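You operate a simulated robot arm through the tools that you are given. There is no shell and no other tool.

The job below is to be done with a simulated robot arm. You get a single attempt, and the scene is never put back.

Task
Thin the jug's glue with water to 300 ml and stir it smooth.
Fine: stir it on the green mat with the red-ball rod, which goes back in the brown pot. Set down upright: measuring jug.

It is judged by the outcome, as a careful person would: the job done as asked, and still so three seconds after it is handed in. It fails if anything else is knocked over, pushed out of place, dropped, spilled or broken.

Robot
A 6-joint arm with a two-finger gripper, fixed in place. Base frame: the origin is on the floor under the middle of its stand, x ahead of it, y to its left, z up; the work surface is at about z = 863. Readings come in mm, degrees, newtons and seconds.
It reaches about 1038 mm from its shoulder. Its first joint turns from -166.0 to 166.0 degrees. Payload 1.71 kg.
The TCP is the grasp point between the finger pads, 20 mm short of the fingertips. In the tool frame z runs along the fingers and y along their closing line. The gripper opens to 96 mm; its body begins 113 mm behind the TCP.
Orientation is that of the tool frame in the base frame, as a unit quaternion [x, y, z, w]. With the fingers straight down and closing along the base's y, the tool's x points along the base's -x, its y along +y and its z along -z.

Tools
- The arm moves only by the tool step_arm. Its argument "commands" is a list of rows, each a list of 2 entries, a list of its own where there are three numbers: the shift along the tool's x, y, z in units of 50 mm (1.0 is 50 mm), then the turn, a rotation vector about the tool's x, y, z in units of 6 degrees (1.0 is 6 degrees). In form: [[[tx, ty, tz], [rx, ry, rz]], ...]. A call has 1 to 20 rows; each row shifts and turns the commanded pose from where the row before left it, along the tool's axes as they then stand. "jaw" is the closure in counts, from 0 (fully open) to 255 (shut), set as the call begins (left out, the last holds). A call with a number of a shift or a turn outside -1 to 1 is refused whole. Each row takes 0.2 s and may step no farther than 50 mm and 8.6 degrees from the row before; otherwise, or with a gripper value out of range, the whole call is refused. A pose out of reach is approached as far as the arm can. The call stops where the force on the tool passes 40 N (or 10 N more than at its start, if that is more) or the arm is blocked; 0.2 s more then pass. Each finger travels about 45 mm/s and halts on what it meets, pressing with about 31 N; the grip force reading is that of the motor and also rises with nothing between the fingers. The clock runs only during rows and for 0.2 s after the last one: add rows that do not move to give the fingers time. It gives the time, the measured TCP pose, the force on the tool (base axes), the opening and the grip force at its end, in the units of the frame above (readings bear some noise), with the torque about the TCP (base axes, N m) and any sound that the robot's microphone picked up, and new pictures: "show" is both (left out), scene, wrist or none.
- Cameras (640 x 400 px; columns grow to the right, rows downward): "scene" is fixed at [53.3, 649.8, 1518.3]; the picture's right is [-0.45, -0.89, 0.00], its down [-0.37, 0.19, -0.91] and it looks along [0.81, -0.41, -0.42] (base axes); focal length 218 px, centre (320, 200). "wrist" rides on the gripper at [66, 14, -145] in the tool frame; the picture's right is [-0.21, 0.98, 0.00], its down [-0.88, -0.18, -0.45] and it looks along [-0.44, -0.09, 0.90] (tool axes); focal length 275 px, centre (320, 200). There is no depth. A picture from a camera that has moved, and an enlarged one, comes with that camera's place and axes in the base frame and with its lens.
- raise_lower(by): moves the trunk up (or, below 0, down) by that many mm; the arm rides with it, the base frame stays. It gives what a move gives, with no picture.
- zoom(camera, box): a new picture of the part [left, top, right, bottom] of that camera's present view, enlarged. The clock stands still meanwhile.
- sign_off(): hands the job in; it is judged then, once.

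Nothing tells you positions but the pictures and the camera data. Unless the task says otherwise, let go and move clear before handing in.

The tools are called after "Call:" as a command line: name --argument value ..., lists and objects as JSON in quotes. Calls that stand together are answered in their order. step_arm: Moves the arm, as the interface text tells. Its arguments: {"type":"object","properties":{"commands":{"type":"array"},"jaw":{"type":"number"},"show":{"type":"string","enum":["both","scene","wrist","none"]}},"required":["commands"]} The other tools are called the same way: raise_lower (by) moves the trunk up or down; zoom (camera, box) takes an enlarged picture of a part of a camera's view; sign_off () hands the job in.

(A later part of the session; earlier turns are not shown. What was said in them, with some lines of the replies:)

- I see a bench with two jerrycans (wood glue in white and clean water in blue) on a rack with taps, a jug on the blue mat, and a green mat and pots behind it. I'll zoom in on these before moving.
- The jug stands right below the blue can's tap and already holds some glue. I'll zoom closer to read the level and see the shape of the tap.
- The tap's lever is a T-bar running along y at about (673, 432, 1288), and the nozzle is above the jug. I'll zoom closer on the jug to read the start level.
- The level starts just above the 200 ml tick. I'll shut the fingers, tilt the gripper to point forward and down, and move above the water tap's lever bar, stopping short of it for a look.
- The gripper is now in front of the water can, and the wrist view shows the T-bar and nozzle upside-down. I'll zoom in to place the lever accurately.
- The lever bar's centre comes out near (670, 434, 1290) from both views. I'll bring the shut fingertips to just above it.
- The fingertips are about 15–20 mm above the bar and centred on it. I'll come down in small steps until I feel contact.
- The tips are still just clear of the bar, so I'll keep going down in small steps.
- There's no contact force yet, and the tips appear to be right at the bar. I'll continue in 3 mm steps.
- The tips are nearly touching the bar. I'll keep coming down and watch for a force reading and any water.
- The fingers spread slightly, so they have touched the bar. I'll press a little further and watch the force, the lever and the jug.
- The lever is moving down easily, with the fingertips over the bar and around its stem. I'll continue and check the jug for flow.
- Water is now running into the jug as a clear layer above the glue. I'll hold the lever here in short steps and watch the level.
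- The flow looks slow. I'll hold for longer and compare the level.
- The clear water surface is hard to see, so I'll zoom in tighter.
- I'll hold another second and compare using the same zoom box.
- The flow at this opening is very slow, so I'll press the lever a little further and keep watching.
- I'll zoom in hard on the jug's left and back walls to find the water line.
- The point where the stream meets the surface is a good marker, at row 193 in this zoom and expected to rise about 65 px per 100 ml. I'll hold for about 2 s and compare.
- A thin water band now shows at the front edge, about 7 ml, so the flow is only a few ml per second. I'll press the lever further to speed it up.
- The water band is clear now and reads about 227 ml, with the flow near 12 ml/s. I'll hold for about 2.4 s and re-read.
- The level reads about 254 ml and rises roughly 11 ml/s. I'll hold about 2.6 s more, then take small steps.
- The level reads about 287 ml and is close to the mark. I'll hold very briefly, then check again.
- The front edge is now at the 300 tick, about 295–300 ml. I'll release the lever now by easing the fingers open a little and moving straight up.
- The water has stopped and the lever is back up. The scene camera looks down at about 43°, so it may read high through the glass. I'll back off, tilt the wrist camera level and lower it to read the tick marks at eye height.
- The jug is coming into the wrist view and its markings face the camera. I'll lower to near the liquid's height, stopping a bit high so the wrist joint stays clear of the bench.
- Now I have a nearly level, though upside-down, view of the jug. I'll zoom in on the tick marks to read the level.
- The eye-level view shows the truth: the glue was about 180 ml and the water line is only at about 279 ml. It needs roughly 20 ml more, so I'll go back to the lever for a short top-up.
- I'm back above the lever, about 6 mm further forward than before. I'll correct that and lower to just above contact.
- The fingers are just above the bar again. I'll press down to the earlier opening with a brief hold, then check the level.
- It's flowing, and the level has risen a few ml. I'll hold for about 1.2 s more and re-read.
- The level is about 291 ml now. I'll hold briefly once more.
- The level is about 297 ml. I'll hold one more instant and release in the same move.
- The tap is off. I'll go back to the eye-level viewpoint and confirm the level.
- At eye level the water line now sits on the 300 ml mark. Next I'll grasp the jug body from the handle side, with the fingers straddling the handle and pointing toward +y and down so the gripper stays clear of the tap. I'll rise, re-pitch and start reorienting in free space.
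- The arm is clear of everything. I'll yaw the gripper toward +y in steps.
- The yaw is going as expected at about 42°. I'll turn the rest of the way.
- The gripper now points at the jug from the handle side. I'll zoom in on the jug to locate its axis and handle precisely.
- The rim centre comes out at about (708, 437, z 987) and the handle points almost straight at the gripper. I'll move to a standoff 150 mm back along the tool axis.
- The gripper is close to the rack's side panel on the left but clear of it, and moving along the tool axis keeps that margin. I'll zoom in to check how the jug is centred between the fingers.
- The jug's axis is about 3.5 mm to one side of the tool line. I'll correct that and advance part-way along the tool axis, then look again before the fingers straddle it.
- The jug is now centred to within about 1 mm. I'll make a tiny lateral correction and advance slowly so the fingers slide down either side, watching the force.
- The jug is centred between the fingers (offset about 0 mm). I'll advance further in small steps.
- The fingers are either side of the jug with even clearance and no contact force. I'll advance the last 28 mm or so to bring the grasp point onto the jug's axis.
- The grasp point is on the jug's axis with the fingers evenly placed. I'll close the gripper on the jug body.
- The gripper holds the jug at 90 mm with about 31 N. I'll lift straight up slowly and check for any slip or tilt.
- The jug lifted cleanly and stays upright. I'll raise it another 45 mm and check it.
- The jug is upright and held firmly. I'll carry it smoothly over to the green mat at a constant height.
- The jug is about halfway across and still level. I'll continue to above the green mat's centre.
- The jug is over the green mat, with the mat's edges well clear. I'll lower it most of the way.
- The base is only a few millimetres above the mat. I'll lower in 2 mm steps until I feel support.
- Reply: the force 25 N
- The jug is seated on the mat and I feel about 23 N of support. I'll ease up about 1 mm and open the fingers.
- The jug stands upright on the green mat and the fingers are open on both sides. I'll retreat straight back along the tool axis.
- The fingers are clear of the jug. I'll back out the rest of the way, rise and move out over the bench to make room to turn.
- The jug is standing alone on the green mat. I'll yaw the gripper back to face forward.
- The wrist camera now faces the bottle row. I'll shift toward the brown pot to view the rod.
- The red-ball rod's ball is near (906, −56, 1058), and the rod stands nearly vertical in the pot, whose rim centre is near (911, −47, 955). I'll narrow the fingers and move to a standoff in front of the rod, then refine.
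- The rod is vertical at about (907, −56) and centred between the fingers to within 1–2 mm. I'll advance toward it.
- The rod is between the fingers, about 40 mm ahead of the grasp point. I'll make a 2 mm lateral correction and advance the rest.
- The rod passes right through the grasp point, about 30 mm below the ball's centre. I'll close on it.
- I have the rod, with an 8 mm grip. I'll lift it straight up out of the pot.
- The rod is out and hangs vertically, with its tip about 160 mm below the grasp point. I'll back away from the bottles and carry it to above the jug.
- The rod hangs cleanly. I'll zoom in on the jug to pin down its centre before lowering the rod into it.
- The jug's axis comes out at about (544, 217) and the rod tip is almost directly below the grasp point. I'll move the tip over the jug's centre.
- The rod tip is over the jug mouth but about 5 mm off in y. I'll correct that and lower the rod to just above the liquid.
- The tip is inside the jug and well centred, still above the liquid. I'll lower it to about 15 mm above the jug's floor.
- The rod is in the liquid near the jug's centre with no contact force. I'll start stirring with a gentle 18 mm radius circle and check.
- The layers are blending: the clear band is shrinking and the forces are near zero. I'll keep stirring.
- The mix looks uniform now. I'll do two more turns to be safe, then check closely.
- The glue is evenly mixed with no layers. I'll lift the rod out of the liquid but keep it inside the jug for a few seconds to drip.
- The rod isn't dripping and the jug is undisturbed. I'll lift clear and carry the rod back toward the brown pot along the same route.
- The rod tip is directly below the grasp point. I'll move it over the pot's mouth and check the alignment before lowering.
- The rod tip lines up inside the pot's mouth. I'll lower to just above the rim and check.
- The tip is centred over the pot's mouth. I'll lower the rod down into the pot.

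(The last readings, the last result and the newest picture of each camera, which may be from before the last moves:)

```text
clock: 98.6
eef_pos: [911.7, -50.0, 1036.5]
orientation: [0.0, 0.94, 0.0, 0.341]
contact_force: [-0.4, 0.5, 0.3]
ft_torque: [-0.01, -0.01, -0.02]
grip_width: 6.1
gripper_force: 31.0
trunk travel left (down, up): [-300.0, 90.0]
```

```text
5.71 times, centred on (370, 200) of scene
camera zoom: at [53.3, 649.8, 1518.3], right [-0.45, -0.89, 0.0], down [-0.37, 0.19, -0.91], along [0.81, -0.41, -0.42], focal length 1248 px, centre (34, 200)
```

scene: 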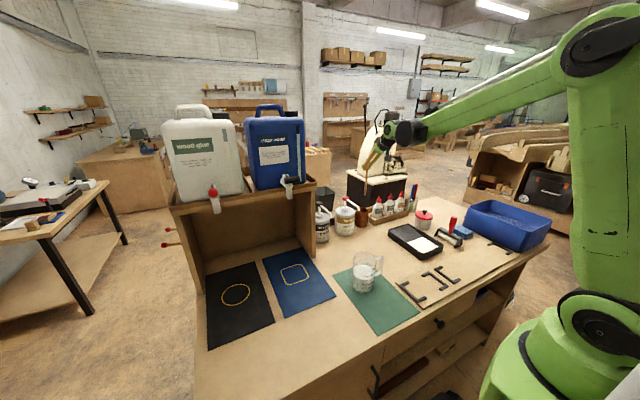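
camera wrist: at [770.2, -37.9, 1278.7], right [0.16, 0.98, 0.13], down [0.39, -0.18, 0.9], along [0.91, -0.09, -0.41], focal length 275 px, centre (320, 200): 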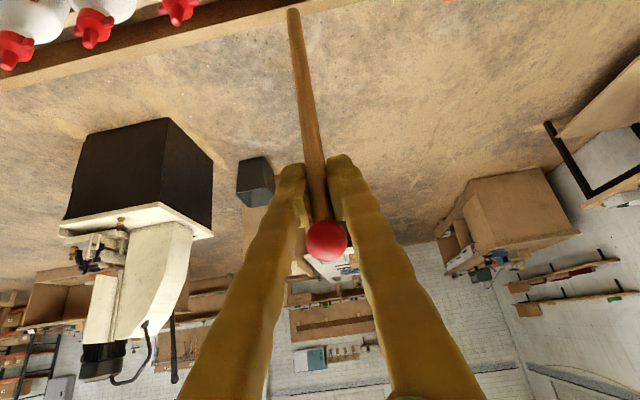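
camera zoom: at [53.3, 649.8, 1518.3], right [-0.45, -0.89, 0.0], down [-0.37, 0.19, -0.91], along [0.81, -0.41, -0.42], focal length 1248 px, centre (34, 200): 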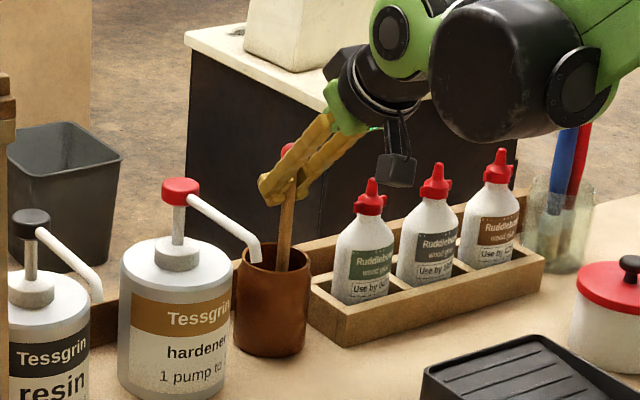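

The rod is in the pot without touching its sides. I'll lower the last few millimetres gently until it touches the bottom.

Call:
step_arm --commands '[[[0.0255, 0, 0.0308], [0, 0, 0]], [[0.0255, 0, 0.0308], [0, 0, 0]]]' --show "none"

Call:
step_arm --commands '[[[0.0255, 0, 0.0308], [0, 0, 0]], [[0.0255, 0, 0.0308], [0, 0, 0]]]' --show "none"

```text
clock: 99.2
eef_pos: [911.3, -51.2, 1033.2]
orientation: [0.0, 0.94, 0.0, 0.34]
contact_force: [0.4, -0.5, -0.5]
ft_torque: [-0.02, 0.02, -0.01]
grip_width: 6.0
gripper_force: 30.9
trunk travel left (down, up): [-300.0, 90.0]
```

```text
clock: 99.8
eef_pos: [909.8, -51.5, 1029.4]
orientation: [0.0, 0.941, 0.0, 0.34]
contact_force: [-0.3, 0.1, 0.1]
ft_torque: [0.0, 0.01, 0.0]
grip_width: 5.9
gripper_force: 31.0
trunk travel left (down, up): [-300.0, 90.0]
```

Call:
step_arm --commands '[[[0.0191, 0, 0.0231], [0, 0, 0]], [[0.0128, 0, 0.0154], [0, 0, 0]]]' --show "none"

Call:
zoom --camera "scene" --box '[345, 165, 395, 235]'

```text
clock: 100.4
eef_pos: [910.7, -51.9, 1027.9]
orientation: [-0.001, 0.94, 0.001, 0.341]
contact_force: [1.6, 0.1, 6.3]
ft_torque: [0.02, -0.19, -0.02]
grip_width: 6.3
gripper_force: 30.5
trunk travel left (down, up): [-300.0, 90.0]
```

```text
5.71 times, centred on (370, 200) of scene
camera zoom: at [53.3, 649.8, 1518.3], right [-0.45, -0.89, 0.0], down [-0.37, 0.19, -0.91], along [0.81, -0.41, -0.42], focal length 1248 px, centre (34, 200)
```

zoom: 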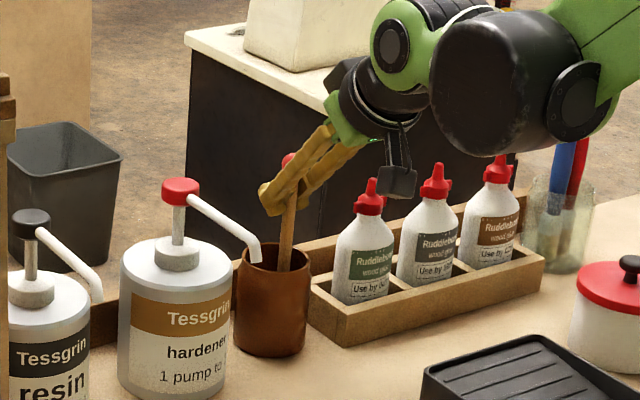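

I feel light contact with the pot's floor (about 6 N). I'll open the fingers moderately to release the rod.

Call:
step_arm --commands '[[[0, 0, 0], [0, 0, 0]], [[0, 0, 0], [0, 0, 0]], [[0, 0, 0], [0, 0, 0]], [[0, 0, 0], [0, 0, 0]], [[0, 0, 0], [0, 0, 0]]]' --jaw 90 --show "wrist"

Call:
zoom --camera "scene" --box '[345, 165, 395, 235]'

```text
clock: 101.6
eef_pos: [910.4, -50.3, 1026.3]
orientation: [0.0, 0.941, 0.0, 0.34]
contact_force: [0.2, 0.4, -0.7]
ft_torque: [-0.02, 0.01, 0.04]
grip_width: 62.0
gripper_force: 0.0
trunk travel left (down, up): [-300.0, 90.0]
camera wrist: at [768.3, -38.7, 1096.4], right [0.16, 0.98, 0.13], down [0.39, -0.18, 0.9], along [0.91, -0.09, -0.41], focal length 275 px, centre (320, 200)
```

wrist: 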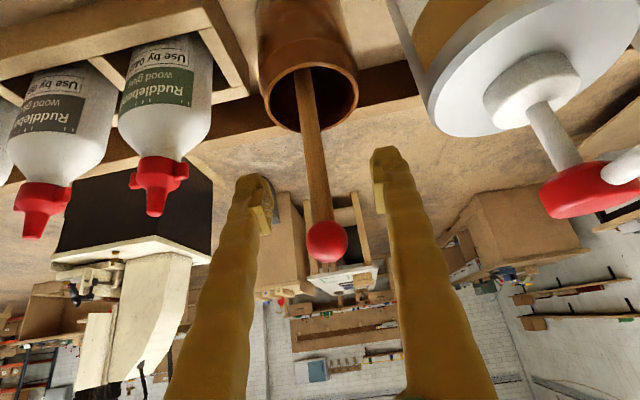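

```text
5.71 times, centred on (370, 200) of scene
camera zoom: at [53.3, 649.8, 1518.3], right [-0.45, -0.89, 0.0], down [-0.37, 0.19, -0.91], along [0.81, -0.41, -0.42], focal length 1248 px, centre (34, 200)
```

zoom: 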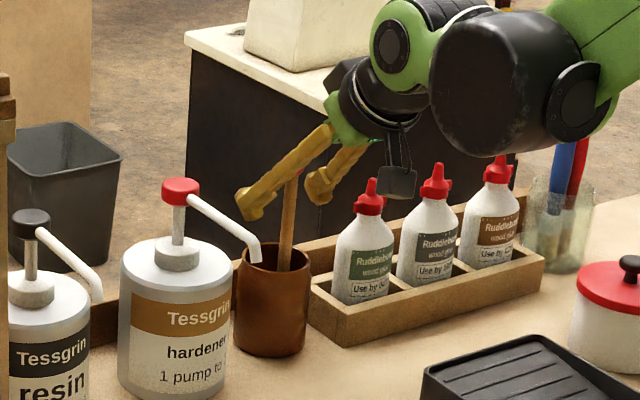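

The rod stays in the pot, free of the fingers. I'll retreat straight back along the tool axis.

Call:
step_arm --commands '[[[0, 0, -0.2], [0, 0, 0]], [[0, 0, -0.4], [0, 0, 0]], [[0, 0, -0.6], [0, 0, 0]], [[0, 0, -0.8], [0, 0, 0]], [[0, 0, -0.8], [0, 0, 0]], [[-0.3, 0, -0.7], [0, 0, 0]], [[-0.3, 0, -0.7], [0, 0, 0]]]' --show "both"

Call:
zoom --camera "scene" --box '[345, 165, 395, 235]'

Call:
zoom --camera "scene" --box '[345, 240, 395, 300]'

```text
clock: 103.2
eef_pos: [799.5, -52.0, 1206.2]
orientation: [0.0, 0.941, 0.0, 0.34]
contact_force: [0.3, 0.0, -0.1]
ft_torque: [-0.05, 0.0, 0.0]
grip_width: 62.0
gripper_force: 0.0
trunk travel left (down, up): [-300.0, 90.0]
camera wrist: at [658.0, -39.4, 1274.9], right [0.16, 0.98, 0.13], down [0.39, -0.18, 0.9], along [0.91, -0.09, -0.41], focal length 275 px, centre (320, 200)
```

scene: 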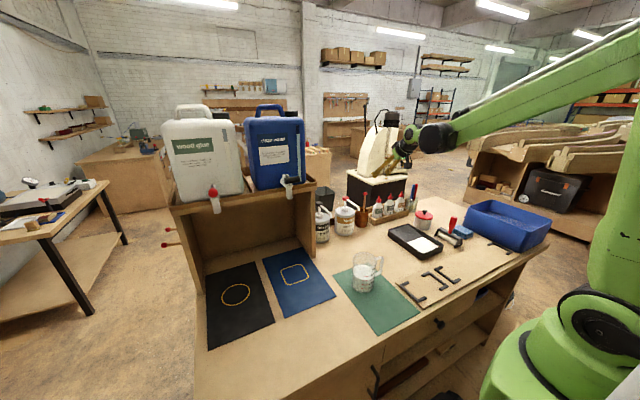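
wrist: 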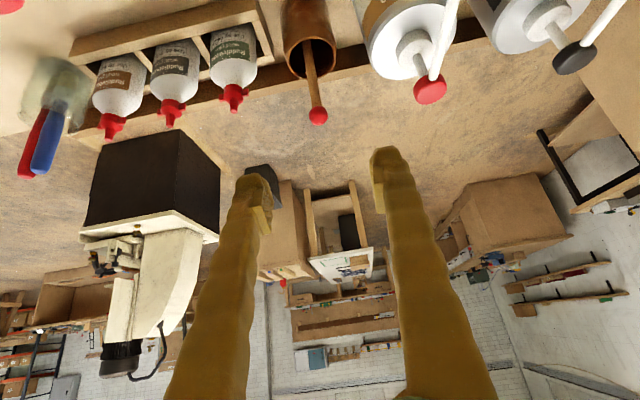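

```text
5.71 times, centred on (370, 200) of scene
camera zoom: at [53.3, 649.8, 1518.3], right [-0.45, -0.89, 0.0], down [-0.37, 0.19, -0.91], along [0.81, -0.41, -0.42], focal length 1248 px, centre (34, 200)
```

zoom: 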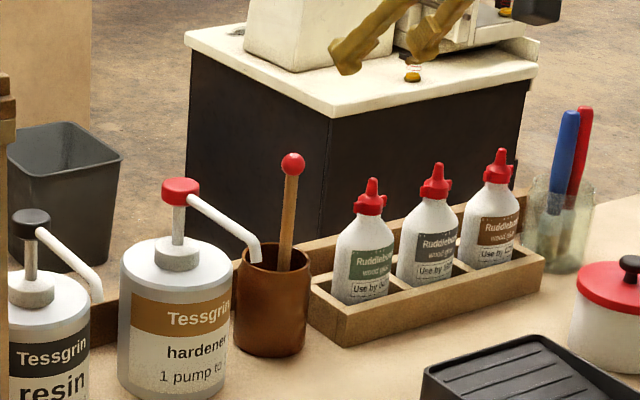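

```text
6.67 times, centred on (370, 270) of scene
camera zoom: at [53.3, 649.8, 1518.3], right [-0.45, -0.89, 0.0], down [-0.37, 0.19, -0.91], along [0.81, -0.41, -0.42], focal length 1456 px, centre (-13, -267)
```

zoom: 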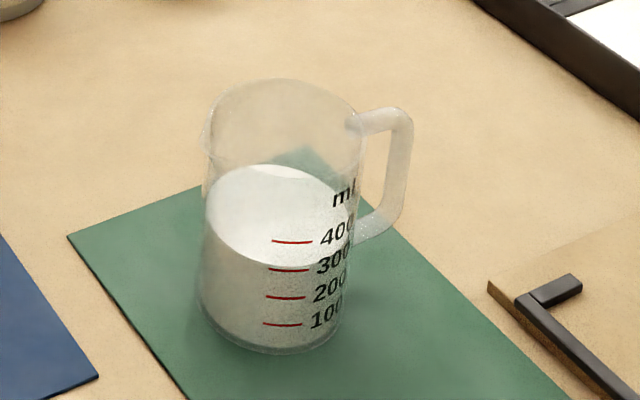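

The rod is back in the brown pot and the jug stands upright on the green mat with an even mix at the 300 ml mark. I'll raise the arm clear, wait a moment and do a final check of the tap, mats and pot.

Call:
step_arm --commands '[[[-0.5, 0, -0.6], [0, 0, 0]], [[0, 0, 0], [0, 0, 0]], [[0, 0, 0], [0, 0, 0]], [[0, 0, 0], [0, 0, 0]], [[0, 0, 0], [0, 0, 0]], [[0, 0, 0], [0, 0, 0]], [[0, 0, 0], [0, 0, 0]], [[0, 0, 0], [0, 0, 0]], [[0, 0, 0], [0, 0, 0]], [[0, 0, 0], [0, 0, 0]], [[0, 0, 0], [0, 0, 0]]]' --show "scene"

Call:
zoom --camera "scene" --box '[200, 170, 340, 350]'

Call:
zoom --camera "scene" --box '[330, 170, 480, 340]'

```text
clock: 105.6
eef_pos: [799.6, -50.6, 1244.9]
orientation: [0.0, 0.94, 0.0, 0.341]
contact_force: [0.4, 0.7, 0.2]
ft_torque: [0.0, 0.03, 0.01]
grip_width: 62.0
gripper_force: 0.0
trunk travel left (down, up): [-300.0, 90.0]
```

scene: 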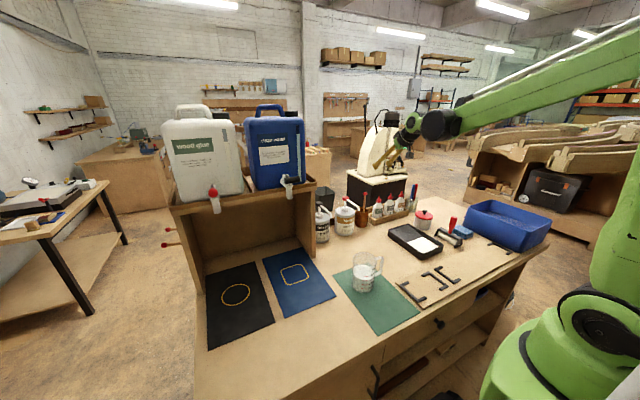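

```text
2.22 times, centred on (270, 260) of scene
camera zoom: at [53.3, 649.8, 1518.3], right [-0.45, -0.89, 0.0], down [-0.37, 0.19, -0.91], along [0.81, -0.41, -0.42], focal length 485 px, centre (431, 67)
```

zoom: 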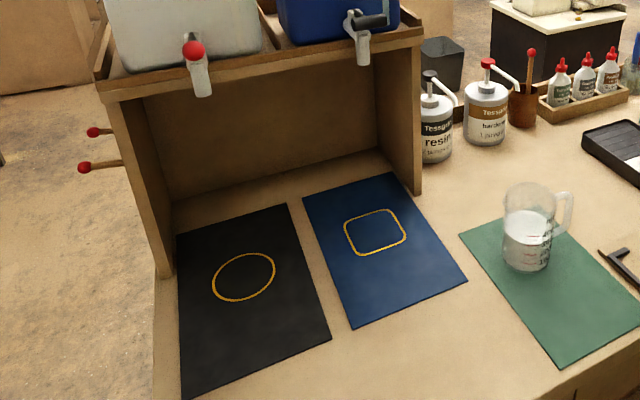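

```text
2.35 times, centred on (405, 255) of scene
camera zoom: at [53.3, 649.8, 1518.3], right [-0.45, -0.89, 0.0], down [-0.37, 0.19, -0.91], along [0.81, -0.41, -0.42], focal length 514 px, centre (120, 71)
```

zoom: 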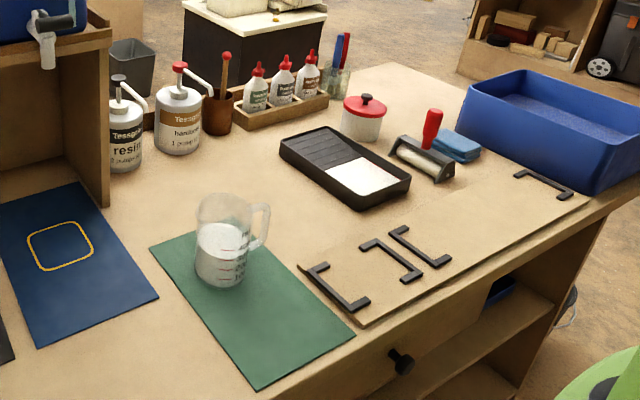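

Nothing was spilled or moved: the tap is off, the mats are clean, the rod is in the brown pot and the jug is upright on the green mat. The arm is clear, so I'm handing in.

Call:
sign_off

```text
The job is handed in.
```

The job is done and handed in. The jug's glue is thinned to about 300 ml and stirred until no layers showed. I didn't see anything spilled, knocked over or moved out of place.

- **Level:** The jug started with about 180 ml of glue. My first fill looked right from the scene camera but read only about 279 ml at eye level, so I topped it up. The last eye-level reading, before stirring, was about 301–302 ml.
- **Jug:** It is standing upright on the green mat, where I stirred it.
- **Rod:** The red-ball rod is back in the brown pot. I held it over the jug for about 3 seconds before moving it, and it didn't drip.
- **Tap:** The water lever is back up and the flow has stopped. The can's label says to wipe the spout after use, and I didn't do that because it wasn't part of the job.
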